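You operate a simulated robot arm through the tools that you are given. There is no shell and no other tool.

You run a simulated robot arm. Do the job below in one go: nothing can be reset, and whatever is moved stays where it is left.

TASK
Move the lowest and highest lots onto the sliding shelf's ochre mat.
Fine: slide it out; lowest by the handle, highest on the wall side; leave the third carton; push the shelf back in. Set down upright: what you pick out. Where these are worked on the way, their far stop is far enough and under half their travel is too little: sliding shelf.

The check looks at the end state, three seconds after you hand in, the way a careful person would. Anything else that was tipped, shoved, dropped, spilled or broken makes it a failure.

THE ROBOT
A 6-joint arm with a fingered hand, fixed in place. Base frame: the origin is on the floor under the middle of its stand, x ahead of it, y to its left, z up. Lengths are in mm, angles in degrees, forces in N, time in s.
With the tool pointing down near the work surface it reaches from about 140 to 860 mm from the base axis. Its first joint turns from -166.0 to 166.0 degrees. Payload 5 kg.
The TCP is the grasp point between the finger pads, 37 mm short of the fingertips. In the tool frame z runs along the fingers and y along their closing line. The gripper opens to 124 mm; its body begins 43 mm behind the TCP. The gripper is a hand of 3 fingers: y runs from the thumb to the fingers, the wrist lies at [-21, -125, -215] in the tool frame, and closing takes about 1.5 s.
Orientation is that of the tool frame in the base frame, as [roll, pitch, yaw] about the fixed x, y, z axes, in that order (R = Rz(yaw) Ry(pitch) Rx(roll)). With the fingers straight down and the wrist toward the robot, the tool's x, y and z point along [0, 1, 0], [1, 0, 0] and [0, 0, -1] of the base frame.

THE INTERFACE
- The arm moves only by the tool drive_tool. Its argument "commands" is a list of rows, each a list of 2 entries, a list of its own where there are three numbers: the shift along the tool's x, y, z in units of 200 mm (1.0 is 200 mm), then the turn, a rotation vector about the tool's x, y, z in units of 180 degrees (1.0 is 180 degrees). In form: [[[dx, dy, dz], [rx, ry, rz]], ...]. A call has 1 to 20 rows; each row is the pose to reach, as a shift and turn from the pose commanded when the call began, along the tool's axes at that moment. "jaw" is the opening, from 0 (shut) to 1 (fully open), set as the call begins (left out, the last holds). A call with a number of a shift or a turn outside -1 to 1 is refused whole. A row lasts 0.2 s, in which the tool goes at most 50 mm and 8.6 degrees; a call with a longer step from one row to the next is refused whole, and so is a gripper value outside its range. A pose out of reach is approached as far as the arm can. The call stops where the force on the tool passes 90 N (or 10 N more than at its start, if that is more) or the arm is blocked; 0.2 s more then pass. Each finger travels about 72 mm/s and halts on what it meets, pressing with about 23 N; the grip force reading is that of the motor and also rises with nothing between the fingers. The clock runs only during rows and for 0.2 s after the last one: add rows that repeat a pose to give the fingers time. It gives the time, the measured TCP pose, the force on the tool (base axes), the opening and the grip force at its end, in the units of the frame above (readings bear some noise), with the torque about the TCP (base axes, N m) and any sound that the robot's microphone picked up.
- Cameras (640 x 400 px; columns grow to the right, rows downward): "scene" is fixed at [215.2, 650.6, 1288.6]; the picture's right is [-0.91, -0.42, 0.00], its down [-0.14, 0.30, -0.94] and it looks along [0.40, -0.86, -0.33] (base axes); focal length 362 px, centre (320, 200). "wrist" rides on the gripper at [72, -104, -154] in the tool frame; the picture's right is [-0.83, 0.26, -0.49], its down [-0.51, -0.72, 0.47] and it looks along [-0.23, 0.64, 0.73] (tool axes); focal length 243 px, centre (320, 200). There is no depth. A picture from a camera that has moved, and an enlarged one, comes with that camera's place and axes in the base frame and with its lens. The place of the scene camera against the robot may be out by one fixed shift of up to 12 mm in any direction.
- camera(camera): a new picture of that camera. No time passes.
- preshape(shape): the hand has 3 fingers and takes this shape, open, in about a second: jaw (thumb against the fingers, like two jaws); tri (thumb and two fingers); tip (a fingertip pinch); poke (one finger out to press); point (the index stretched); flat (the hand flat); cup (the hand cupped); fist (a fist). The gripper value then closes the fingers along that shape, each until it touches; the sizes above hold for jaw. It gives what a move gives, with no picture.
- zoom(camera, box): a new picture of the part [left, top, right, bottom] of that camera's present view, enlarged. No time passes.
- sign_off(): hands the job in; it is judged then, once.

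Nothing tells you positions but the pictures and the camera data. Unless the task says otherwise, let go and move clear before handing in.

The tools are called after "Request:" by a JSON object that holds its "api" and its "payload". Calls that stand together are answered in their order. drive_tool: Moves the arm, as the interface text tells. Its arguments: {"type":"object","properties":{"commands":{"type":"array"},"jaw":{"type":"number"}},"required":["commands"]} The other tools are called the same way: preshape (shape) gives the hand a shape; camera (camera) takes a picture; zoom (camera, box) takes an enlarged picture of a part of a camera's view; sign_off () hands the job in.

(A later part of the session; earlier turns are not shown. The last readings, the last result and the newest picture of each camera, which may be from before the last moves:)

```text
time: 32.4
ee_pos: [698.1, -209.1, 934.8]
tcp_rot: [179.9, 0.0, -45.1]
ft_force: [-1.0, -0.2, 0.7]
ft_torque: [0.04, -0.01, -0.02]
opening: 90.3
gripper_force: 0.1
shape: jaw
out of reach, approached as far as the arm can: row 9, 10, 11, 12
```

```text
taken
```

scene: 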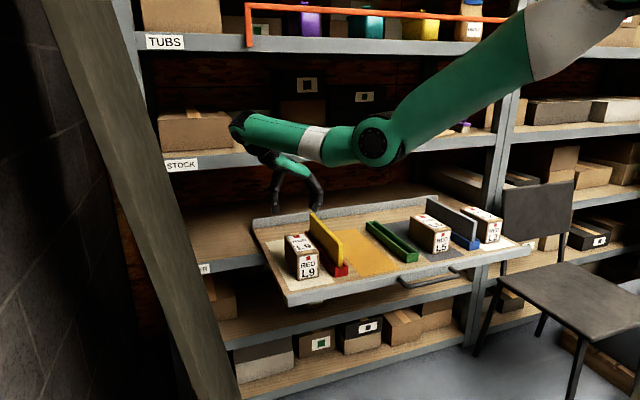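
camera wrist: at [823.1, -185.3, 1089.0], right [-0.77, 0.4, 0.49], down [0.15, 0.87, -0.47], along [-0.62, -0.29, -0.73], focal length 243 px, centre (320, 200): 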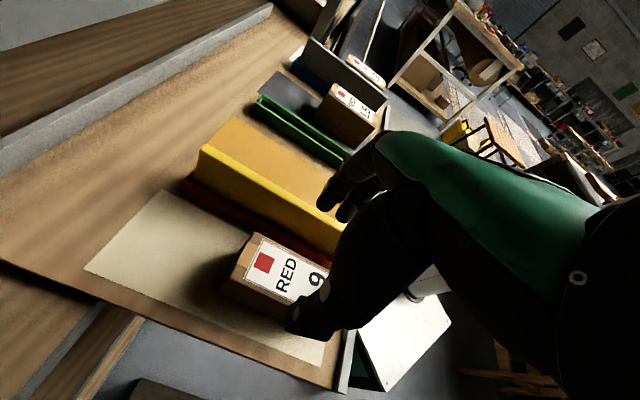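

The arm can't quite reach above L9 with this yaw, so I won't use it there, but the view is useful. I'll zoom in to measure L9, the mat's back edge and the tray's back wall.

Request:
{"api": "zoom", "payload": {"camera": "wrist", "box": [60, 170, 360, 370]}}

Request:
{"api": "zoom", "payload": {"camera": "wrist", "box": [170, 0, 410, 220]}}

Request:
{"api": "zoom", "payload": {"camera": "scene", "box": [150, 90, 450, 290]}}

```text
2.00 times, centred on (210, 270) of wrist
camera zoom: at [823.1, -185.3, 1089.0], right [-0.77, 0.4, 0.49], down [0.15, 0.87, -0.47], along [-0.62, -0.29, -0.73], focal length 485 px, centre (540, 60)
```

zoom: 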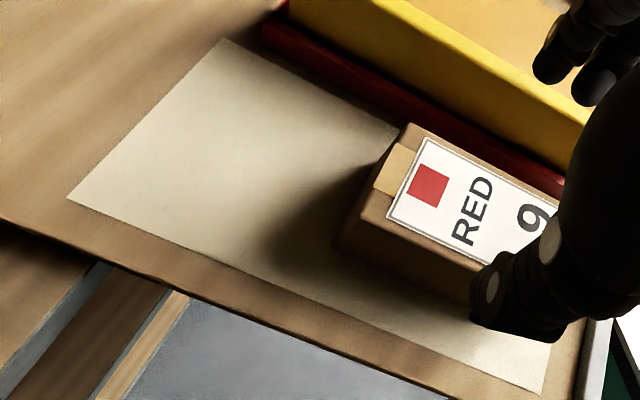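

```text
1.82 times, centred on (290, 110) of wrist
camera zoom: at [823.1, -185.3, 1089.0], right [-0.77, 0.4, 0.49], down [0.15, 0.87, -0.47], along [-0.62, -0.29, -0.73], focal length 441 px, centre (374, 364)
```

zoom: 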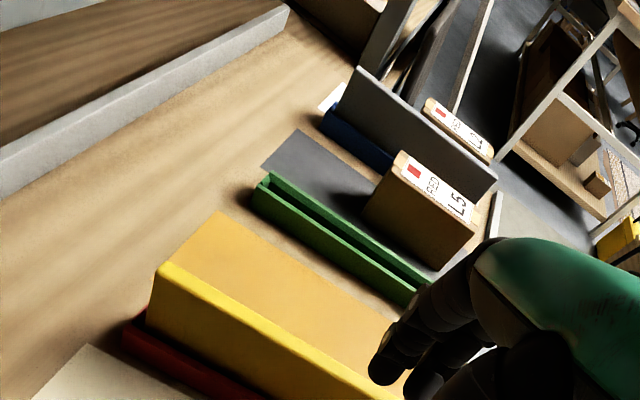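

```text
2.00 times, centred on (300, 190) of scene
camera zoom: at [215.2, 650.6, 1288.6], right [-0.91, -0.42, 0.0], down [-0.14, 0.3, -0.94], along [0.4, -0.86, -0.33], focal length 724 px, centre (360, 220)
```

zoom: 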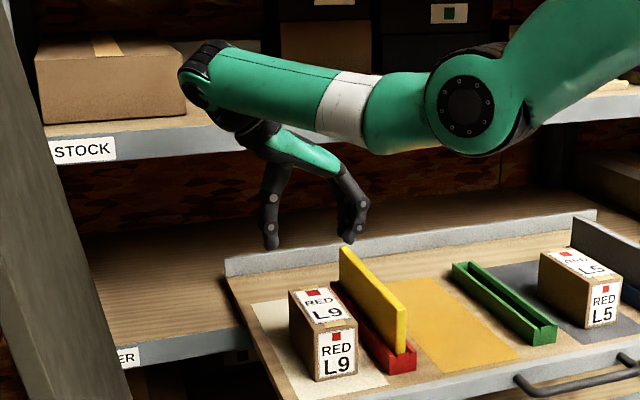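

L9 measures about 64×133×80 mm (n 555–688, l 305–369). The mats run n 513–831, and the tray's back wall is at n≈970, so the shelf can probably come out further. I'll go back to the handle and pull it to its stop, which makes both transfers easier.

Request:
{"api": "drive_tool", "payload": {"commands": [[[-0.065, 0.08, 0.009], [0, 0, -0.04545]], [[-0.13, 0.16, 0.018], [0, 0, -0.0909]], [[-0.195, 0.24, 0.027], [0, 0, -0.13636]], [[-0.26, 0.32, 0.036], [0, 0, -0.1818]], [[-0.325, 0.4, 0.045], [0, 0, -0.22727]], [[-0.39, 0.48, 0.054], [0, 0, -0.2727]], [[-0.455, 0.56, 0.063], [0, 0, -0.31818]], [[-0.52, 0.64, 0.072], [0, 0, -0.3636]], [[-0.585, 0.72, 0.081], [0, 0, -0.40909]], [[-0.65, 0.8, 0.09], [0, 0, -0.4545]], [[-0.71, 0.89, 0.1], [0, 0, -0.5]], [[-0.71, 0.89, 0.1], [0, 0, -0.5]]], "jaw": 0.27}}

```text
time: 35.0
ee_pos: [469.5, -236.7, 915.6]
tcp_rot: [179.9, 0.0, 45.1]
ft_force: [0.1, 0.4, 0.5]
ft_torque: [0.03, -0.03, 0.02]
opening: 33.8
gripper_force: 0.2
shape: jaw
```

The hand is back to facing the rack. I'll move over the handle and check the position.

Request:
{"api": "drive_tool", "payload": {"commands": [[[-0.165, -0.09, 0.02], [0, 0, 0]], [[-0.33, -0.18, 0.04], [0, 0, 0]], [[-0.495, -0.27, 0.06], [0, 0, 0]], [[-0.66, -0.36, 0.08], [0, 0, 0]], [[-0.825, -0.45, 0.095], [0, 0, 0]], [[-0.825, -0.45, 0.095], [-0.0333, 0, 0]], [[-0.825, -0.45, 0.095], [-0.0667, 0, 0]], [[-0.825, -0.45, 0.095], [-0.0667, 0, 0]]]}}

```text
time: 36.8
ee_pos: [289.0, -288.4, 895.7]
tcp_rot: [167.8, 0.0, 44.9]
ft_force: [-0.8, -0.2, 0.5]
ft_torque: [-0.03, -0.02, -0.01]
opening: 33.8
gripper_force: 0.2
shape: jaw
```

Request:
{"api": "drive_tool", "payload": {"commands": [[[0, -0.0364, 0.1712], [0, 0, 0]], [[0, -0.0728, 0.3423], [0, 0, 0]], [[0, -0.104, 0.489], [0, 0, 0]], [[0, -0.12, 0.5868], [0, 0, 0]], [[0, -0.1354, 0.66], [0, 0, 0]], [[0, -0.148, 0.719], [0, 0, 0]], [[0, -0.16, 0.776], [0, 0, 0]], [[0, -0.16, 0.776], [0, 0, 0]]]}}

Request:
{"api": "zoom", "payload": {"camera": "scene", "box": [390, 210, 510, 300]}}

Request:
{"api": "zoom", "payload": {"camera": "wrist", "box": [200, 150, 360, 310]}}

```text
time: 38.6
ee_pos: [290.2, -288.4, 738.1]
tcp_rot: [167.9, 0.0, 45.0]
ft_force: [0.1, -0.3, 0.9]
ft_torque: [-0.02, 0.0, -0.01]
opening: 33.9
gripper_force: 0.1
shape: jaw
```

```text
4.44 times, centred on (450, 255) of scene
camera zoom: at [215.2, 650.6, 1288.6], right [-0.91, -0.42, 0.0], down [-0.14, 0.3, -0.94], along [0.4, -0.86, -0.33], focal length 1609 px, centre (-258, -44)
```

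zoom: 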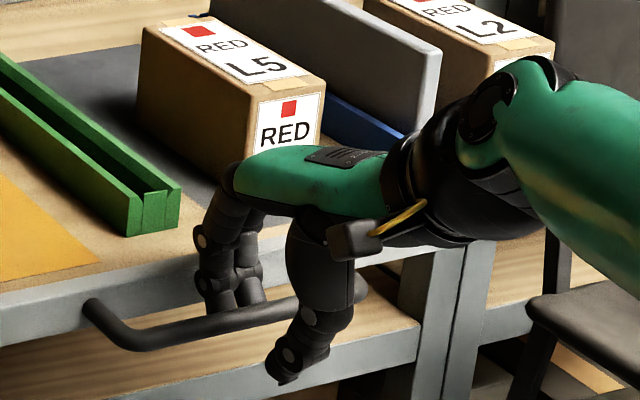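

```text
2.50 times, centred on (280, 230) of wrist
camera zoom: at [247.3, -141.3, 867.0], right [-0.48, -0.7, 0.54], down [-0.79, 0.07, -0.61], along [0.39, -0.72, -0.58], focal length 606 px, centre (420, 125)
```

zoom: 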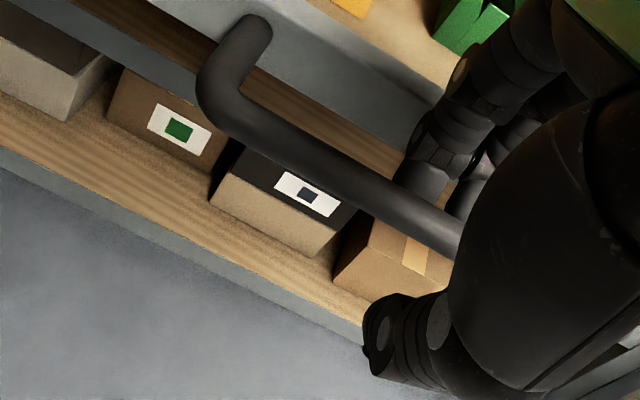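

The hand is in the same place on the bar as before. I'll close and pull further out slowly until the stop or about 90 mm more.

Request:
{"api": "drive_tool", "payload": {"commands": [[[0, 0, 0], [0, 0, 0]], [[0, 0, 0], [0, 0, 0]], [[0, 0, 0], [0, 0, 0]], [[0, 0, 0], [0, 0, 0]], [[0, 0, 0], [0, 0, 0]]], "jaw": 0.0}}

Request:
{"api": "drive_tool", "payload": {"commands": [[[0, -0.0098, -0.0021], [0, 0, 0]], [[0, -0.0293, -0.0062], [0, 0, 0]], [[0, -0.0538, -0.0114], [0, 0, 0]], [[0, -0.0782, -0.0166], [0, 0, 0]], [[0, -0.1027, -0.0218], [0, 0, 0]], [[0, -0.1271, -0.027], [0, 0, 0]], [[0, -0.1516, -0.0322], [0, 0, 0]], [[0, -0.176, -0.0374], [0, 0, 0]], [[0, -0.2005, -0.0426], [0, 0, 0]], [[0, -0.2249, -0.0478], [0, 0, 0]], [[0, -0.2494, -0.053], [0, 0, 0]], [[0, -0.2738, -0.0582], [0, 0, 0]], [[0, -0.2983, -0.0634], [0, 0, 0]], [[0, -0.3227, -0.0686], [0, 0, 0]], [[0, -0.3423, -0.0728], [0, 0, 0]], [[0, -0.352, -0.0749], [0, 0, 0]], [[0, -0.352, -0.0749], [0, 0, 0]]]}}

Request:
{"api": "camera", "payload": {"camera": "scene"}}

```text
time: 39.8
ee_pos: [289.6, -288.9, 737.0]
tcp_rot: [168.0, 0.1, 44.9]
ft_force: [-0.6, -2.2, -8.9]
ft_torque: [0.03, 0.11, -0.04]
opening: 6.6
gripper_force: 23.2
shape: jaw
```

```text
time: 42.2
ee_pos: [260.3, -263.9, 741.7]
tcp_rot: [166.8, 0.2, 44.9]
ft_force: [59.9, -38.3, -22.5]
ft_torque: [-0.01, -0.54, 0.79]
opening: 31.9
gripper_force: 22.6
shape: jaw
stopped in row 12: the force on the tool passed its limit at 92 N (the readings are from after the stop); the commanded pose is now the measured one
```

```text
taken
```

scene: 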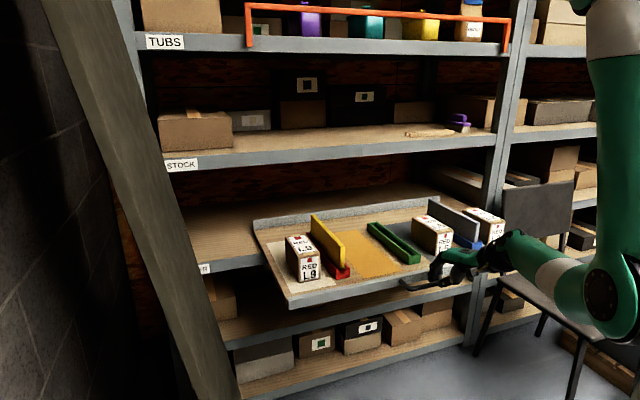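

The shelf is at its far stop (force 92 N) and the fingers were pulled open slightly. I'll ease the hand back to relieve the load, open, and inspect.

Request:
{"api": "drive_tool", "payload": {"commands": [[[0, 0.0489, 0.0104], [0, 0, 0]], [[0, 0.0978, 0.0208], [0, 0, 0]], [[0, 0.0978, 0.0208], [0, 0, 0]]], "jaw": 0.27}}

Request:
{"api": "zoom", "payload": {"camera": "scene", "box": [240, 180, 500, 310]}}

Request:
{"api": "zoom", "payload": {"camera": "scene", "box": [390, 210, 510, 300]}}

```text
time: 43.0
ee_pos: [270.9, -270.8, 740.5]
tcp_rot: [167.6, 0.2, 44.9]
ft_force: [11.5, -9.8, 4.6]
ft_torque: [-0.27, -0.36, 0.08]
opening: 38.8
gripper_force: 0.0
shape: jaw
```

```text
2.46 times, centred on (370, 245) of scene
camera zoom: at [215.2, 650.6, 1288.6], right [-0.91, -0.42, 0.0], down [-0.14, 0.3, -0.94], along [0.4, -0.86, -0.33], focal length 891 px, centre (197, 89)
```

zoom: 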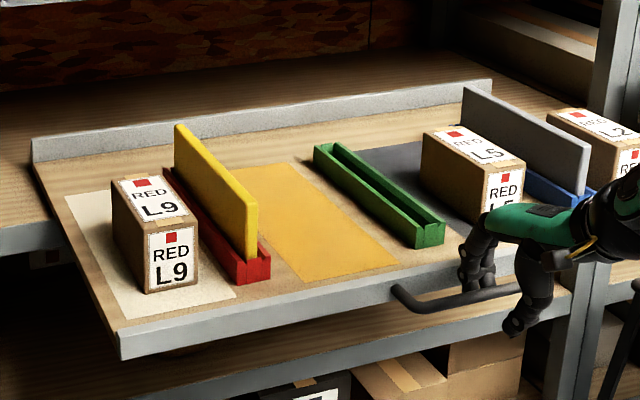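

```text
4.44 times, centred on (450, 255) of scene
camera zoom: at [215.2, 650.6, 1288.6], right [-0.91, -0.42, 0.0], down [-0.14, 0.3, -0.94], along [0.4, -0.86, -0.33], focal length 1609 px, centre (-258, -44)
```

zoom: 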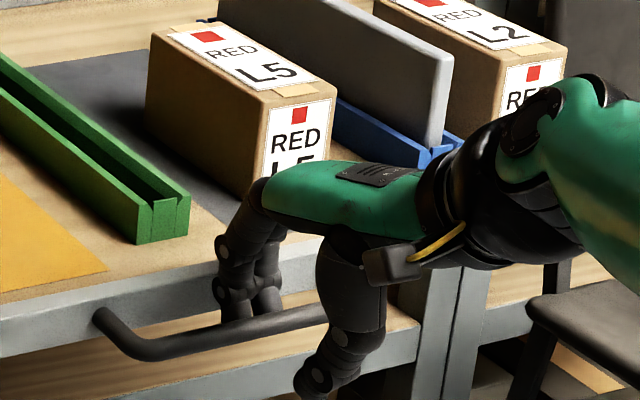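

The shelf is about 342 mm out at its stop and everything is upright. The fingers still touch the bar, so I'll move 13 mm more inward to centre it and then lift clear.

Request:
{"api": "drive_tool", "payload": {"commands": [[[0, 0.0318, 0.0068], [0, 0, 0]], [[0, 0.0636, 0.0135], [0, 0, 0]], [[0, 0.0636, 0.0135], [0, 0, 0]]], "jaw": 0.27}}

```text
time: 43.8
ee_pos: [280.6, -279.8, 740.0]
tcp_rot: [167.6, 0.0, 45.0]
ft_force: [0.7, -0.4, -0.8]
ft_torque: [0.02, 0.02, 0.0]
opening: 33.3
gripper_force: 0.1
shape: jaw
```

Request:
{"api": "drive_tool", "payload": {"commands": [[[0, 0.0104, -0.0489], [0, 0, 0]], [[0, 0.0312, -0.1467], [0, 0, 0]], [[0, 0.0624, -0.2934], [0, 0, 0]], [[0, 0.0936, -0.44], [0, 0, 0]], [[0, 0.1248, -0.5868], [0, 0, 0]], [[0, 0.1456, -0.6846], [0.0344, 0, 0]], [[0, 0.1664, -0.7824], [0.0689, 0, 0]], [[0, 0.1664, -0.7824], [0.0689, 0, 0]]]}}

Request:
{"api": "camera", "payload": {"camera": "wrist"}}

Request:
{"api": "camera", "payload": {"camera": "scene"}}

```text
time: 45.6
ee_pos: [278.5, -279.8, 900.3]
tcp_rot: [180.0, 0.2, 44.9]
ft_force: [-0.2, -0.1, -0.6]
ft_torque: [0.02, 0.0, -0.01]
opening: 33.2
gripper_force: 0.1
shape: jaw
```

```text
taken
camera wrist: at [257.5, -152.6, 1053.8], right [-0.4, -0.77, 0.5], down [-0.87, 0.15, -0.47], along [0.29, -0.62, -0.73], focal length 243 px, centre (320, 200)
```

wrist: 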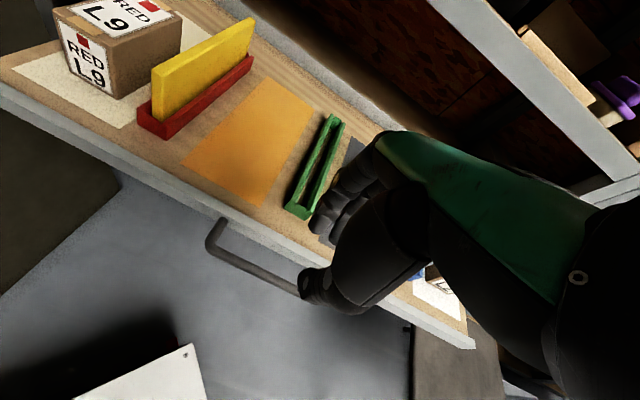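

```text
taken
```

scene: 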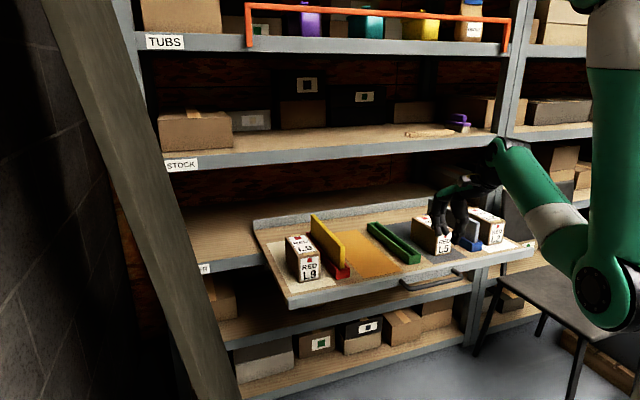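

I'll re-measure the L9 and mat positions at this final out position.

Request:
{"api": "zoom", "payload": {"camera": "wrist", "box": [0, 0, 192, 130]}}

Request:
{"api": "zoom", "payload": {"camera": "wrist", "box": [170, 70, 362, 220]}}

```text
3.08 times, centred on (96, 65) of wrist
camera zoom: at [257.5, -152.6, 1053.8], right [-0.4, -0.77, 0.5], down [-0.87, 0.15, -0.47], along [0.29, -0.62, -0.73], focal length 746 px, centre (1009, 615)
```

zoom: 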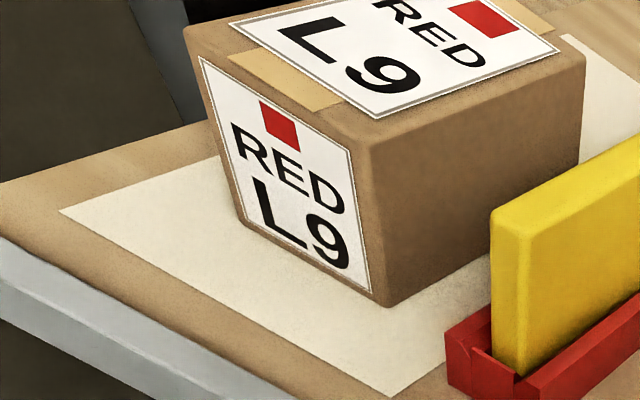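

```text
2.67 times, centred on (266, 145) of wrist
camera zoom: at [257.5, -152.6, 1053.8], right [-0.4, -0.77, 0.5], down [-0.87, 0.15, -0.47], along [0.29, -0.62, -0.73], focal length 647 px, centre (464, 347)
```

zoom: 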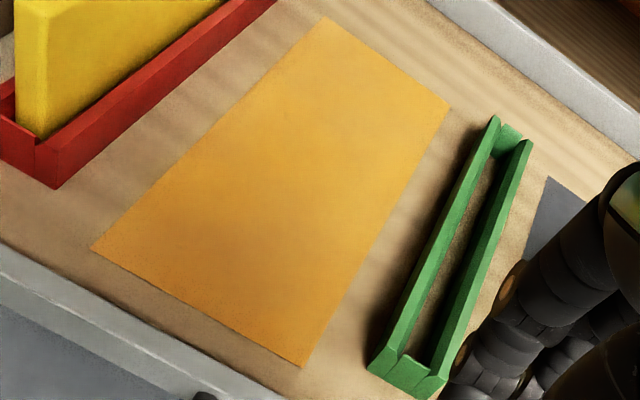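

The geometry is consistent: L9 is now at n 542–675, l≈338, and the ochre mat at n 500–818, l 59–186. I'll turn the hand so the wrist is on the left and test whether it can now reach over L9.

Request:
{"api": "drive_tool", "payload": {"commands": [[[0.09, 0.077, 0], [0, 0, 0.04545]], [[0.18, 0.154, 0], [0, 0, 0.0909]], [[0.27, 0.231, 0], [0, 0, 0.13636]], [[0.36, 0.308, 0], [0, 0, 0.1818]], [[0.45, 0.385, 0], [0, 0, 0.22727]], [[0.54, 0.462, 0], [0, 0, 0.2727]], [[0.63, 0.539, 0], [0, 0, 0.31818]], [[0.72, 0.616, 0], [0, 0, 0.3636]], [[0.81, 0.693, 0], [0, 0, 0.40909]], [[0.9, 0.77, 0], [0, 0, 0.4545]], [[1.0, 0.85, 0], [0, 0, 0.5]], [[1.0, 0.85, 0], [0, 0, 0.5]]], "jaw": 0.73}}

Request:
{"api": "drive_tool", "payload": {"commands": [[[0.05, -0.17, 0], [0, 0, 0]], [[0.1, -0.34, 0], [0, 0, 0]], [[0.15, -0.51, 0], [0, 0, 0]], [[0.175, -0.69, 0], [0, 0, 0]], [[0.175, -0.69, 0], [0, 0, 0]]]}}

Request:
{"api": "camera", "payload": {"camera": "wrist"}}

Request:
{"api": "camera", "payload": {"camera": "scene"}}

```text
time: 48.2
ee_pos: [553.3, -279.6, 868.3]
tcp_rot: [179.9, -0.2, -45.1]
ft_force: [0.3, -0.2, -0.6]
ft_torque: [-0.04, -0.02, -0.01]
opening: 90.1
gripper_force: 0.1
shape: jaw
out of reach, approached as far as the arm can: row 10, 11, 12
```

```text
time: 49.4
ee_pos: [677.6, -206.9, 870.2]
tcp_rot: [179.9, -0.2, -45.1]
ft_force: [-0.3, 0.0, 0.0]
ft_torque: [-0.04, -0.03, 0.01]
opening: 90.3
gripper_force: 0.1
shape: jaw
```

```text
taken
camera wrist: at [802.4, -182.6, 1024.1], right [-0.77, 0.4, 0.49], down [0.15, 0.87, -0.47], along [-0.62, -0.29, -0.73], focal length 243 px, centre (320, 200)
```

wrist: 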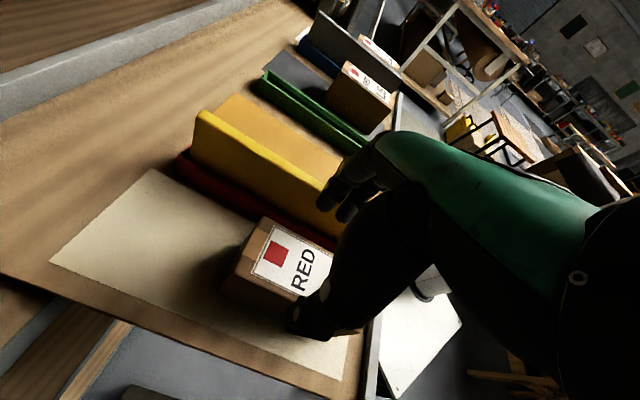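

```text
taken
```

scene: 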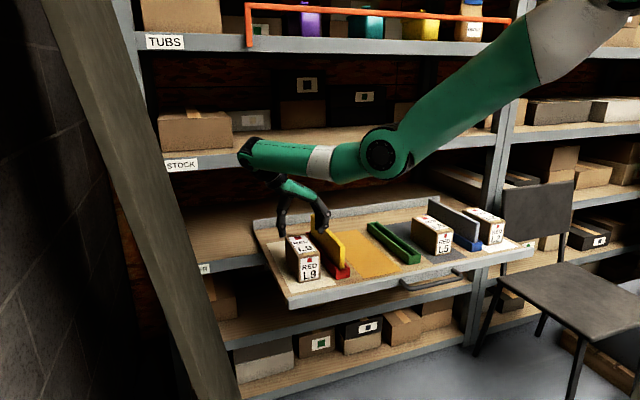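

In this yaw the reach over L9 is fine at lower heights, and the limit seems to be on height closer in. I'll test with the empty hand whether it can cross the yellow divider and reach the mat's back position at z≈900.

Request:
{"api": "drive_tool", "payload": {"commands": [[[0, 0, -0.075], [0, 0, 0]], [[0, 0, -0.15], [0, 0, 0]], [[0.08, 0, -0.15], [0, 0, 0]], [[0.2, 0, -0.15], [0, 0, 0]], [[0.35, 0, -0.15], [0, 0, 0]], [[0.5, 0, -0.15], [0, 0, 0]], [[0.5, 0.2, -0.15], [0, 0, 0]], [[0.5, 0.4, -0.15], [0, 0, 0]], [[0.5, 0.6, -0.15], [0, 0, 0]], [[0.5, 0.8, -0.15], [0, 0, 0]], [[0.5, 1.0, -0.15], [0, 0, 0]], [[0.5, 1.0, -0.15], [0, 0, 0]]]}}

Request:
{"api": "camera", "payload": {"camera": "wrist"}}

Request:
{"api": "camera", "payload": {"camera": "scene"}}

```text
time: 52.0
ee_pos: [602.6, -420.4, 898.5]
tcp_rot: [179.8, -0.1, -45.1]
ft_force: [-0.1, -0.3, 0.8]
ft_torque: [0.01, 0.0, -0.03]
opening: 90.3
gripper_force: 0.1
shape: jaw
out of reach, approached as far as the arm can: row 5, 6, 7
```

```text
taken
camera wrist: at [729.1, -393.8, 1052.9], right [-0.77, 0.4, 0.49], down [0.15, 0.87, -0.47], along [-0.62, -0.29, -0.73], focal length 243 px, centre (320, 200)
```

wrist: 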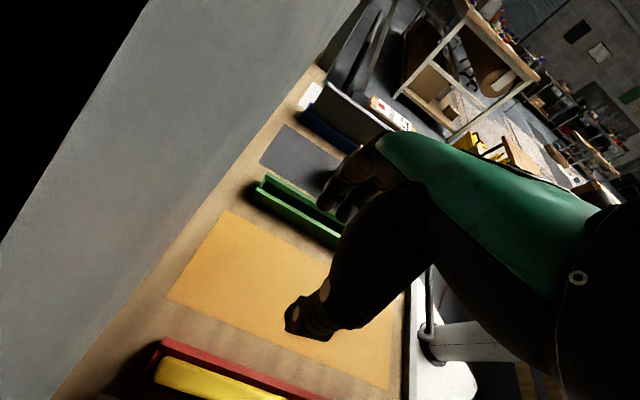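

```text
taken
```

scene: 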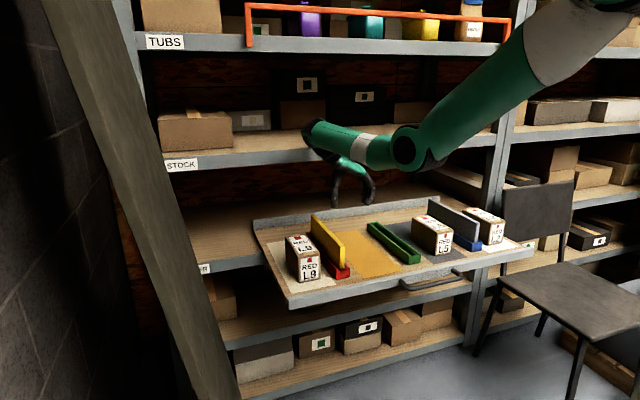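

The back placement position is reachable at z≈898, but the STOCK shelf's front edge (n≈802, z 1000–1042) is close to the wrist camera there, so I'll stay at n ≤ 715 when high. I'll test the carry path in reverse with the empty hand at z≈885, ending over L9.

Request:
{"api": "drive_tool", "payload": {"commands": [[[-0.092, -0.026, 0.0675], [0, 0, 0]], [[-0.092, -0.14, 0.0675], [0, 0, 0]], [[-0.092, -0.256, 0.0675], [0, 0, 0]], [[-0.13, -0.4, 0.0675], [0, 0, 0]], [[-0.167, -0.556, 0.0675], [0, 0, 0]], [[-0.267, -0.68, 0.0675], [0, 0, 0]], [[-0.367, -0.806, 0.0675], [0, 0, 0]], [[-0.49, -0.91, 0.0675], [0, 0, 0]], [[-0.617, -1.0, 0.0675], [0, 0, 0]], [[-0.617, -1.0, 0.0675], [0, 0, 0]]]}}

Request:
{"api": "camera", "payload": {"camera": "wrist"}}

```text
time: 54.2
ee_pos: [656.7, -190.6, 885.0]
tcp_rot: [179.9, -0.2, -45.0]
ft_force: [0.0, 0.1, -0.1]
ft_torque: [-0.01, -0.02, 0.01]
opening: 90.2
gripper_force: 0.0
shape: jaw
```

```text
taken
camera wrist: at [783.5, -166.5, 1039.1], right [-0.77, 0.41, 0.49], down [0.15, 0.87, -0.47], along [-0.62, -0.29, -0.73], focal length 243 px, centre (320, 200)
```

wrist: 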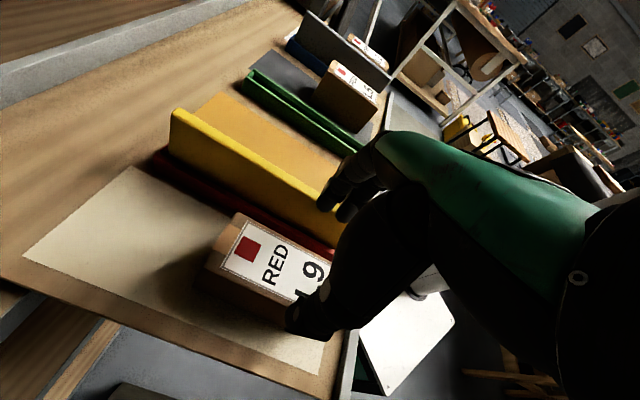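

The path is fully reachable and the hand is almost over L9. I'll zoom in to get L9's exact position relative to the hand before descending.

Request:
{"api": "zoom", "payload": {"camera": "wrist", "box": [180, 190, 370, 350]}}

Request:
{"api": "zoom", "payload": {"camera": "scene", "box": [250, 140, 370, 300]}}

```text
2.50 times, centred on (275, 270) of wrist
camera zoom: at [783.5, -166.5, 1039.1], right [-0.77, 0.41, 0.49], down [0.15, 0.87, -0.47], along [-0.62, -0.29, -0.73], focal length 606 px, centre (432, 25)
```

zoom: 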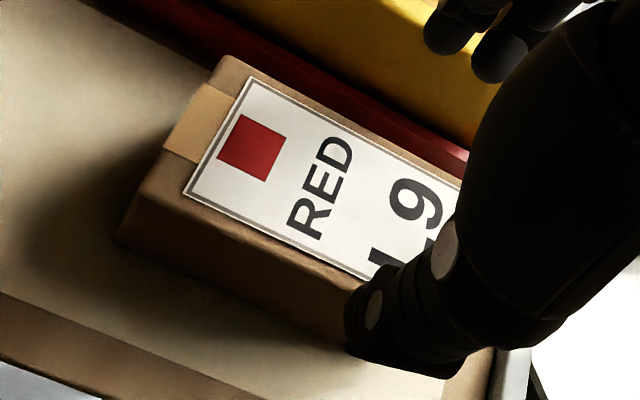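

```text
2.50 times, centred on (310, 220) of scene
camera zoom: at [215.2, 650.6, 1288.6], right [-0.91, -0.42, 0.0], down [-0.14, 0.3, -0.94], along [0.4, -0.86, -0.33], focal length 905 px, centre (345, 150)
```

zoom: 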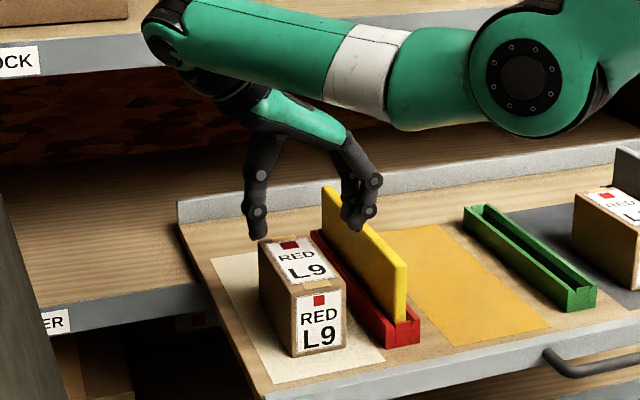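

L9 is at l 305–366, n 544–677. With this yaw the finger knuckles would bow out too close to the yellow divider, while the thumb is slimmer. I'll swing to the opposite yaw, with the thumb on the divider side, for picking L9.

Request:
{"api": "drive_tool", "payload": {"commands": [[[0, 0, -0.01], [0, 0, -0.04545]], [[0, 0, -0.02], [0, 0, -0.0909]], [[0, 0, -0.03], [0, 0, -0.13636]], [[0, 0, -0.04], [0, 0, -0.1818]], [[0, 0, -0.05], [0, 0, -0.22727]], [[0, 0, -0.06], [0, 0, -0.2727]], [[0, 0, -0.07], [0, 0, -0.31818]], [[0, 0, -0.075], [0, 0, -0.3636]], [[0, 0, -0.075], [0, 0, -0.40909]], [[0, 0, -0.075], [0, 0, -0.4545]], [[0, 0, -0.075], [0, 0, -0.5]]]}}

Request:
{"api": "drive_tool", "payload": {"commands": [[[0.003, 0, 0], [0, 0, -0.04545]], [[0.006, 0, 0], [0, 0, -0.0909]], [[0.009, 0, 0], [0, 0, -0.13636]], [[0.012, 0, 0], [0, 0, -0.1818]], [[0.015, 0, 0], [0, 0, -0.22727]], [[0.018, 0, 0], [0, 0, -0.2727]], [[0.021, 0, 0], [0, 0, -0.31818]], [[0.024, 0, 0], [0, 0, -0.3636]], [[0.027, 0, 0], [0, 0, -0.40909]], [[0.03, 0, 0], [0, 0, -0.4545]], [[0.032, 0, 0], [0, 0, -0.5]], [[0.032, 0, 0], [0, 0, -0.5]]]}}

Request:
{"api": "camera", "payload": {"camera": "wrist"}}

Request:
{"api": "zoom", "payload": {"camera": "scene", "box": [250, 130, 450, 300]}}

```text
time: 56.6
ee_pos: [659.2, -190.4, 900.9]
tcp_rot: [179.9, 0.2, 45.2]
ft_force: [-0.5, -1.0, -0.1]
ft_torque: [-0.02, -0.01, 0.02]
opening: 90.3
gripper_force: 0.1
shape: jaw
```

```text
time: 59.2
ee_pos: [662.4, -184.2, 901.0]
tcp_rot: [-179.9, 0.1, 135.0]
ft_force: [-0.4, -0.3, 0.1]
ft_torque: [0.01, 0.01, -0.02]
opening: 90.5
gripper_force: 0.0
shape: jaw
```

```text
taken
camera wrist: at [539.0, -205.7, 1055.0], right [0.77, -0.4, 0.49], down [-0.15, -0.87, -0.47], along [0.62, 0.29, -0.73], focal length 243 px, centre (320, 200)
```

wrist: 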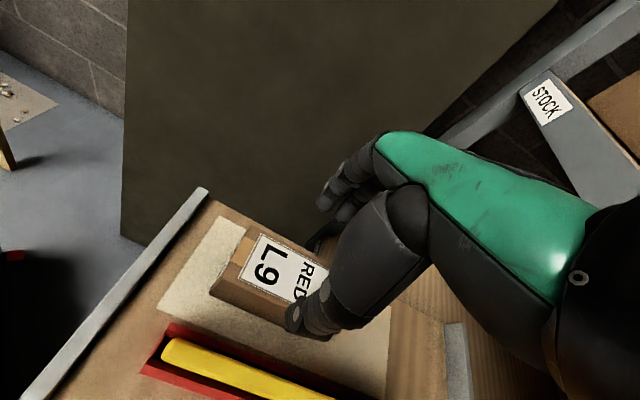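

```text
2.35 times, centred on (350, 215) of scene
camera zoom: at [215.2, 650.6, 1288.6], right [-0.91, -0.42, 0.0], down [-0.14, 0.3, -0.94], along [0.4, -0.86, -0.33], focal length 852 px, centre (249, 165)
```

zoom: 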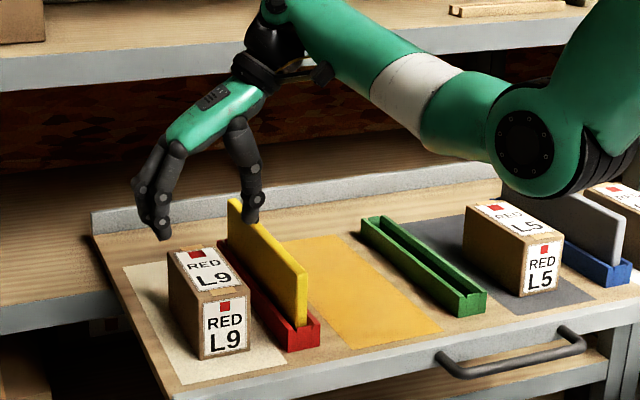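

This yaw works and the wrist camera is usable here. I'll zoom in to verify the alignment over L9 and the thumb's clearance to the yellow divider.

Request:
{"api": "zoom", "payload": {"camera": "wrist", "box": [140, 180, 400, 400]}}

Request:
{"api": "zoom", "payload": {"camera": "scene", "box": [270, 170, 370, 300]}}

```text
1.82 times, centred on (270, 290) of wrist
camera zoom: at [539.0, -205.7, 1055.0], right [0.77, -0.4, 0.49], down [-0.15, -0.87, -0.47], along [0.62, 0.29, -0.73], focal length 441 px, centre (411, 36)
```

zoom: 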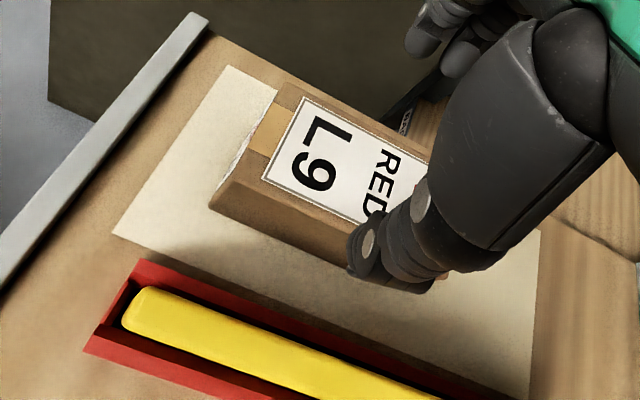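

```text
3.08 times, centred on (320, 235) of scene
camera zoom: at [215.2, 650.6, 1288.6], right [-0.91, -0.42, 0.0], down [-0.14, 0.3, -0.94], along [0.4, -0.86, -0.33], focal length 1114 px, centre (320, 92)
```

zoom: 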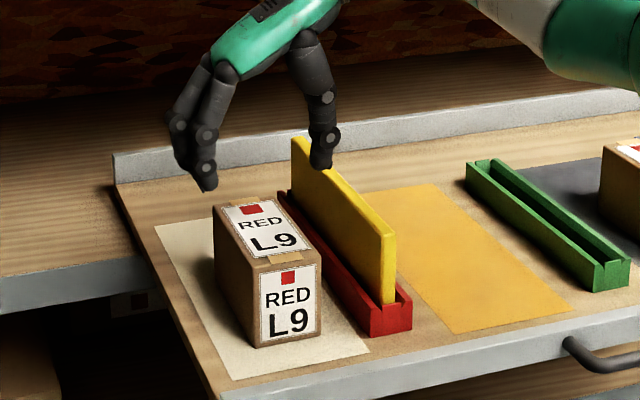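

L9 is centred under the hand to within 1 mm. I'll narrow the opening slightly and descend in slow steps to z≈768.

Request:
{"api": "drive_tool", "payload": {"commands": [[[0, 0, 0.12], [0, 0, 0]], [[0, 0, 0.24], [0, 0, 0]], [[0, 0, 0.34], [0, 0, 0]], [[0, 0, 0.43], [0, 0, 0]], [[0, 0, 0.5], [0, 0, 0]], [[0, 0, 0.56], [0, 0, 0]], [[0, 0, 0.61], [0, 0, 0]], [[0, 0, 0.645], [0, 0, 0]], [[0, 0, 0.665], [0, 0, 0]], [[0, 0, 0.665], [0, 0, 0]]], "jaw": 0.68}}

Request:
{"api": "zoom", "payload": {"camera": "scene", "box": [260, 170, 380, 300]}}

Request:
{"api": "camera", "payload": {"camera": "wrist"}}

```text
time: 61.4
ee_pos: [663.5, -186.6, 766.4]
tcp_rot: [-179.8, 0.1, 135.0]
ft_force: [-0.2, 0.2, 0.2]
ft_torque: [0.0, 0.01, 0.01]
opening: 84.8
gripper_force: 0.0
shape: jaw
```

```text
3.08 times, centred on (320, 235) of scene
camera zoom: at [215.2, 650.6, 1288.6], right [-0.91, -0.42, 0.0], down [-0.14, 0.3, -0.94], along [0.4, -0.86, -0.33], focal length 1114 px, centre (320, 92)
```

zoom: 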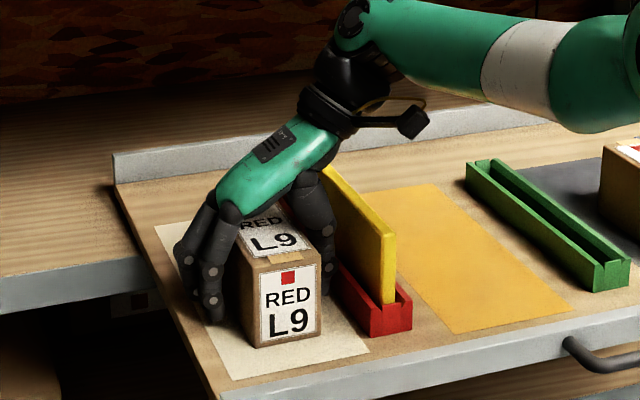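

```text
taken
camera wrist: at [539.2, -206.7, 920.7], right [0.77, -0.4, 0.49], down [-0.15, -0.87, -0.47], along [0.62, 0.29, -0.73], focal length 243 px, centre (320, 200)
```

wrist: 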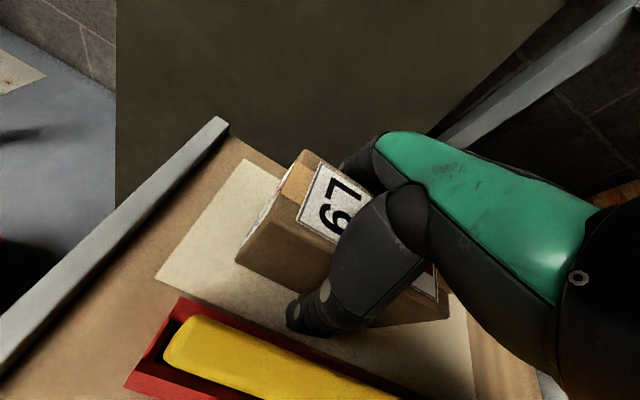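

The hand straddles L9 cleanly with no contact. Now I'll close on the carton.

Request:
{"api": "drive_tool", "payload": {"commands": [[[0, 0, 0], [0, 0, 0]], [[0, 0, 0], [0, 0, 0]], [[0, 0, 0], [0, 0, 0]], [[0, 0, 0], [0, 0, 0]], [[0, 0, 0], [0, 0, 0]], [[0, 0, 0], [0, 0, 0]]], "jaw": 0.0}}

Request:
{"api": "zoom", "payload": {"camera": "scene", "box": [260, 170, 380, 300]}}

```text
time: 62.8
ee_pos: [662.9, -186.5, 766.5]
tcp_rot: [-179.9, 0.1, 134.9]
ft_force: [1.4, -0.5, 0.1]
ft_torque: [0.04, -0.04, 0.0]
opening: 59.9
gripper_force: 23.2
shape: jaw
```

```text
3.08 times, centred on (320, 235) of scene
camera zoom: at [215.2, 650.6, 1288.6], right [-0.91, -0.42, 0.0], down [-0.14, 0.3, -0.94], along [0.4, -0.86, -0.33], focal length 1114 px, centre (320, 92)
```

zoom: 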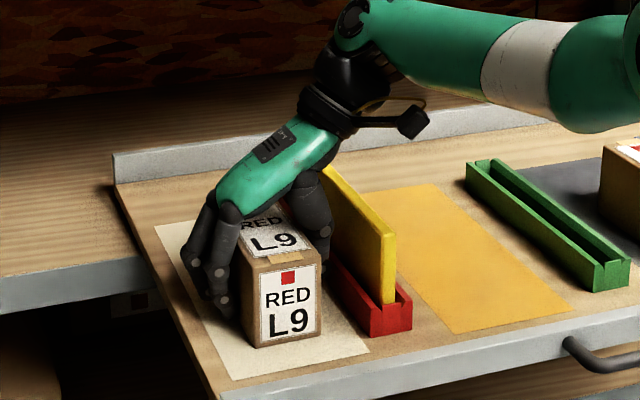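

L9 is gripped (60 mm wide). I'll lift slowly, 25 mm first, to check weight and grip.

Request:
{"api": "drive_tool", "payload": {"commands": [[[0, 0, -0.02], [0, 0, 0]], [[0, 0, -0.05], [0, 0, 0]], [[0, 0, -0.09], [0, 0, 0]], [[0, 0, -0.125], [0, 0, 0]], [[0, 0, -0.125], [0, 0, 0]]]}}

Request:
{"api": "zoom", "payload": {"camera": "scene", "box": [260, 170, 380, 300]}}

```text
time: 64.0
ee_pos: [662.9, -184.8, 791.4]
tcp_rot: [-179.8, 0.1, 135.0]
ft_force: [-0.1, -0.1, -7.9]
ft_torque: [0.04, 0.03, -0.01]
opening: 60.3
gripper_force: 23.1
shape: jaw
```

```text
3.08 times, centred on (320, 235) of scene
camera zoom: at [215.2, 650.6, 1288.6], right [-0.91, -0.42, 0.0], down [-0.14, 0.3, -0.94], along [0.4, -0.86, -0.33], focal length 1114 px, centre (320, 92)
```

zoom: 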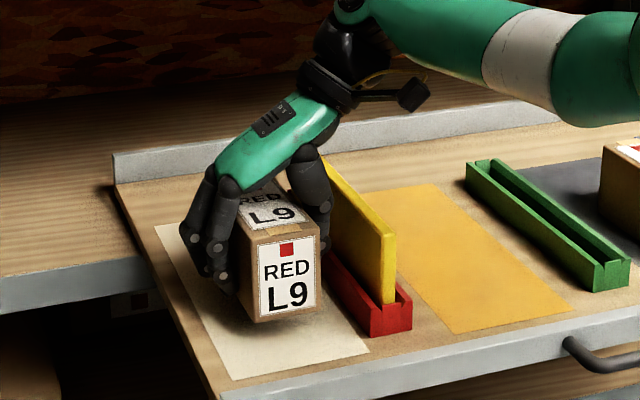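

L9 hangs level (about 0.8 kg). I'll lift it above the yellow divider and carry it across toward the mat in gentle steps.

Request:
{"api": "drive_tool", "payload": {"commands": [[[0, 0, -0.08], [0, 0, 0]], [[0, 0, -0.18], [0, 0, 0]], [[0, 0, -0.28], [0, 0, 0]], [[0, 0, -0.38], [0, 0, 0]], [[0, 0, -0.46], [0, 0, 0]], [[0, 0, -0.5], [0, 0, 0]], [[0, 0, -0.5], [0, 0, 0]]]}}

Request:
{"api": "zoom", "payload": {"camera": "scene", "box": [250, 130, 450, 300]}}

```text
time: 65.6
ee_pos: [662.9, -185.6, 891.7]
tcp_rot: [-179.8, 0.2, 134.9]
ft_force: [-1.1, 0.4, -7.3]
ft_torque: [0.08, 0.05, -0.02]
opening: 60.2
gripper_force: 23.0
shape: jaw
```

```text
2.35 times, centred on (350, 215) of scene
camera zoom: at [215.2, 650.6, 1288.6], right [-0.91, -0.42, 0.0], down [-0.14, 0.3, -0.94], along [0.4, -0.86, -0.33], focal length 852 px, centre (249, 165)
```

zoom: 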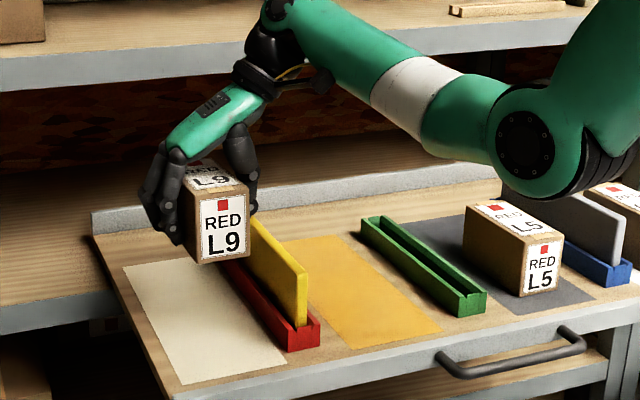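

The carton's bottom is about 25 mm above the divider top. I'll carry it across to the right and a bit inward.

Request:
{"api": "drive_tool", "payload": {"commands": [[[-0.02, -0.04, 0], [0, 0, 0]], [[-0.06, -0.12, 0], [0, 0, 0]], [[-0.1, -0.22, 0], [0, 0, 0]], [[-0.14, -0.32, 0], [0, 0, 0]], [[-0.18, -0.42, 0], [0, 0, 0]], [[-0.22, -0.52, 0], [0, 0, 0]], [[-0.26, -0.62, 0], [0, 0, 0]], [[-0.3, -0.72, 0], [0, 0, 0]], [[-0.34, -0.82, 0], [0, 0, 0]], [[-0.38, -0.91, 0], [0, 0, 0]], [[-0.4, -0.97, 0], [0, 0, 0]], [[-0.4, -1.0, 0], [0, 0, 0]], [[-0.4, -1.0, 0], [0, 0, 0]]]}}

Request:
{"api": "camera", "payload": {"camera": "scene"}}

Request:
{"api": "camera", "payload": {"camera": "wrist"}}

```text
time: 68.4
ee_pos: [577.4, -382.6, 893.2]
tcp_rot: [-179.7, 0.1, 134.9]
ft_force: [-0.7, 0.3, -8.9]
ft_torque: [0.07, 0.06, 0.01]
opening: 60.0
gripper_force: 23.0
shape: jaw
```

```text
taken
```

scene: 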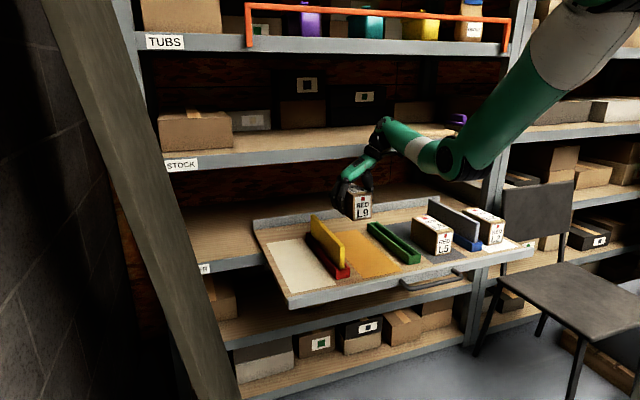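

```text
taken
camera wrist: at [453.9, -403.5, 1047.3], right [0.77, -0.4, 0.49], down [-0.15, -0.87, -0.47], along [0.62, 0.29, -0.73], focal length 243 px, centre (320, 200)
```

wrist: 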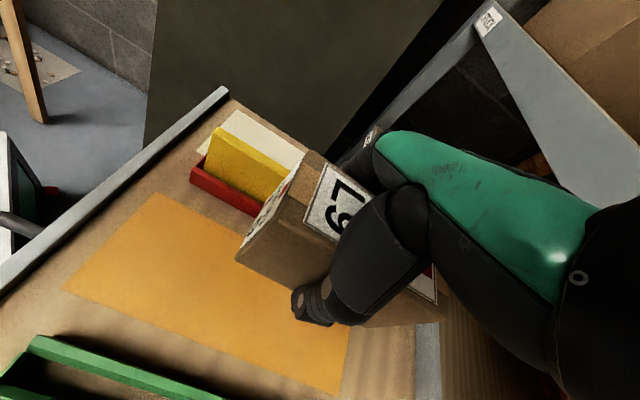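

L9 is over the mat, and the mat corners measure as expected (n 501–820, l 59–187). I'll move 33 mm deeper and lower partway, checking reach and clearance to the upper shelf.

Request:
{"api": "drive_tool", "payload": {"commands": [[[-0.05, -0.006, 0], [0, 0, 0]], [[-0.11, -0.012, 0.02], [0, 0, 0]], [[-0.165, -0.018, 0.06], [0, 0, 0]], [[-0.165, -0.018, 0.12], [0, 0, 0]], [[-0.165, -0.018, 0.19], [0, 0, 0]], [[-0.165, -0.018, 0.26], [0, 0, 0]], [[-0.165, -0.018, 0.33], [0, 0, 0]], [[-0.165, -0.018, 0.4], [0, 0, 0]], [[-0.165, -0.018, 0.45], [0, 0, 0]], [[-0.165, -0.018, 0.45], [0, 0, 0]]]}}

Request:
{"api": "zoom", "payload": {"camera": "scene", "box": [250, 90, 470, 300]}}

Request:
{"api": "camera", "payload": {"camera": "wrist"}}

```text
time: 70.6
ee_pos: [598.8, -409.3, 803.2]
tcp_rot: [-179.8, 0.0, 134.9]
ft_force: [-1.0, 0.3, -7.7]
ft_torque: [0.06, 0.06, -0.01]
opening: 60.1
gripper_force: 23.2
shape: jaw
```

```text
1.90 times, centred on (360, 195) of scene
camera zoom: at [215.2, 650.6, 1288.6], right [-0.91, -0.42, 0.0], down [-0.14, 0.3, -0.94], along [0.4, -0.86, -0.33], focal length 689 px, centre (244, 210)
```

zoom: 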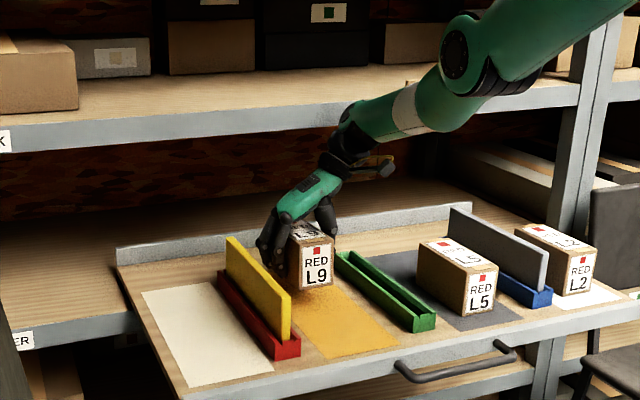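

```text
taken
camera wrist: at [474.5, -430.6, 958.2], right [0.77, -0.4, 0.49], down [-0.15, -0.87, -0.47], along [0.62, 0.29, -0.73], focal length 243 px, centre (320, 200)
```

wrist: 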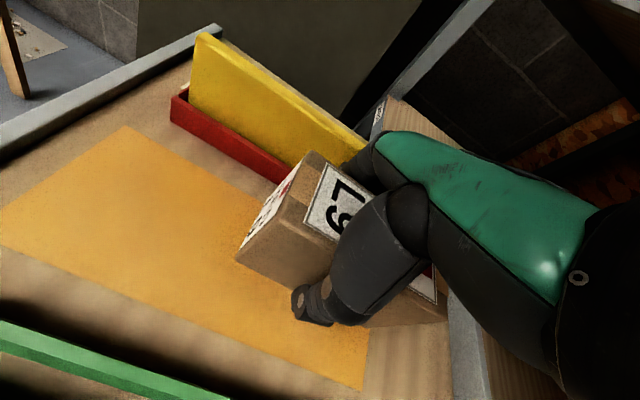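

Position is good (TCP n 713, l 134). I'll lower the last 36 mm gently.

Request:
{"api": "drive_tool", "payload": {"commands": [[[0, 0, 0.05], [0, 0, 0]], [[0, 0, 0.1], [0, 0, 0]], [[0, 0, 0.135], [0, 0, 0]], [[0, 0, 0.155], [0, 0, 0]], [[0, 0, 0.168], [0, 0, 0]], [[0, 0, 0.175], [0, 0, 0]], [[0, 0, 0.175], [0, 0, 0]]]}}

Request:
{"api": "zoom", "payload": {"camera": "scene", "box": [300, 150, 420, 270]}}

```text
time: 72.2
ee_pos: [586.7, -401.7, 775.4]
tcp_rot: [-179.9, 0.1, 134.9]
ft_force: [0.0, -0.9, -6.7]
ft_torque: [0.09, 0.07, 0.01]
opening: 59.7
gripper_force: 22.8
shape: jaw
out of reach, approached as far as the arm can: row 1, 2, 3, 4, 5, 6, 7
```

```text
3.33 times, centred on (360, 210) of scene
camera zoom: at [215.2, 650.6, 1288.6], right [-0.91, -0.42, 0.0], down [-0.14, 0.3, -0.94], along [0.4, -0.86, -0.33], focal length 1206 px, centre (187, 167)
```

zoom: 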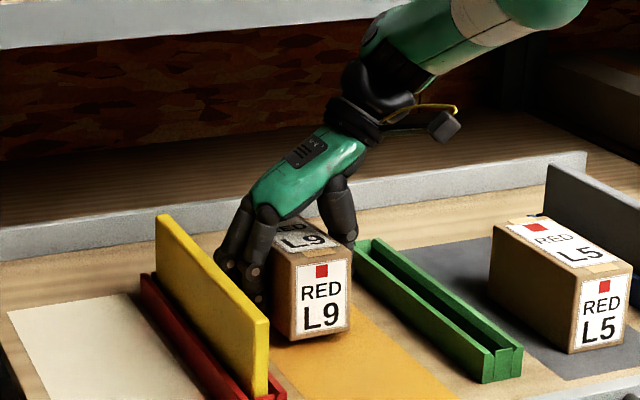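

At this height the arm runs out of reach (n max about 694), so the exact back position needs a tilted hand. I'll set L9 down safely on the mat here first, and then re-grip with a tilt that brings the wrist back.

Request:
{"api": "drive_tool", "payload": {"commands": [[[0.02, 0, 0], [0, 0, 0]], [[0.04, 0, 0], [0, 0, 0]], [[0.04, 0, 0.015], [0, 0, 0]], [[0.04, 0, 0.028], [0, 0, 0]], [[0.04, 0, 0.036], [0, 0, 0]], [[0.04, 0, 0.036], [0, 0, 0]]]}}

Request:
{"api": "zoom", "payload": {"camera": "scene", "box": [310, 180, 400, 270]}}

```text
time: 73.6
ee_pos: [579.3, -395.1, 767.8]
tcp_rot: [-179.9, 0.0, 135.1]
ft_force: [-0.2, 0.0, -7.0]
ft_torque: [0.02, -0.06, 0.02]
opening: 59.9
gripper_force: 22.9
shape: jaw
out of reach, approached as far as the arm can: row 2
```

```text
4.44 times, centred on (355, 225) of scene
camera zoom: at [215.2, 650.6, 1288.6], right [-0.91, -0.42, 0.0], down [-0.14, 0.3, -0.94], along [0.4, -0.86, -0.33], focal length 1609 px, centre (164, 89)
```

zoom: 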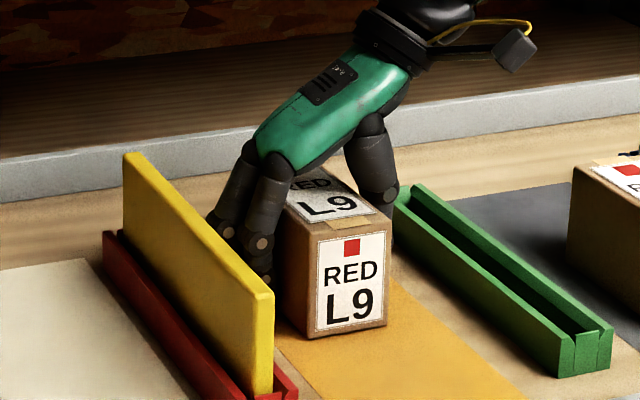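

Request:
{"api": "drive_tool", "payload": {"commands": [[[0.005, 0, 0.004], [0, 0, 0]], [[0.005, 0, 0.008], [0, 0, 0]], [[0.005, 0, 0.012], [0, 0, 0]], [[0.005, 0, 0.012], [0, 0, 0]]]}}

```text
time: 74.6
ee_pos: [579.7, -395.2, 765.8]
tcp_rot: [-179.9, 0.1, 134.9]
ft_force: [1.5, 0.3, 4.2]
ft_torque: [0.0, -0.11, -0.02]
opening: 60.3
gripper_force: 23.0
shape: jaw
```

The carton's weight is now on the mat. I'll release with a modest opening.

Request:
{"api": "drive_tool", "payload": {"commands": [[[0, 0, 0], [0, 0, 0]], [[0, 0, 0], [0, 0, 0]], [[0, 0, 0], [0, 0, 0]], [[0, 0, 0], [0, 0, 0]]], "jaw": 0.64}}

Request:
{"api": "zoom", "payload": {"camera": "scene", "box": [310, 180, 400, 270]}}

Request:
{"api": "camera", "payload": {"camera": "wrist"}}

```text
time: 75.6
ee_pos: [578.9, -393.5, 765.5]
tcp_rot: [-179.8, 0.1, 135.1]
ft_force: [0.1, -0.7, -0.2]
ft_torque: [-0.04, -0.02, -0.02]
opening: 78.9
gripper_force: 0.1
shape: jaw
```

```text
4.44 times, centred on (355, 225) of scene
camera zoom: at [215.2, 650.6, 1288.6], right [-0.91, -0.42, 0.0], down [-0.14, 0.3, -0.94], along [0.4, -0.86, -0.33], focal length 1609 px, centre (164, 89)
```

zoom: 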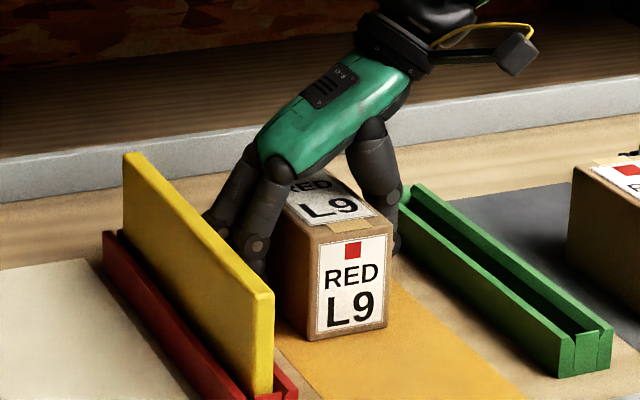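

```text
taken
camera wrist: at [455.0, -414.7, 920.0], right [0.77, -0.4, 0.49], down [-0.15, -0.87, -0.47], along [0.62, 0.29, -0.73], focal length 243 px, centre (320, 200)
```

wrist: 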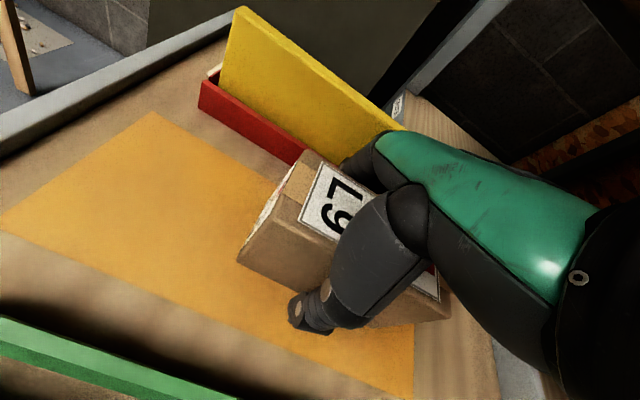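

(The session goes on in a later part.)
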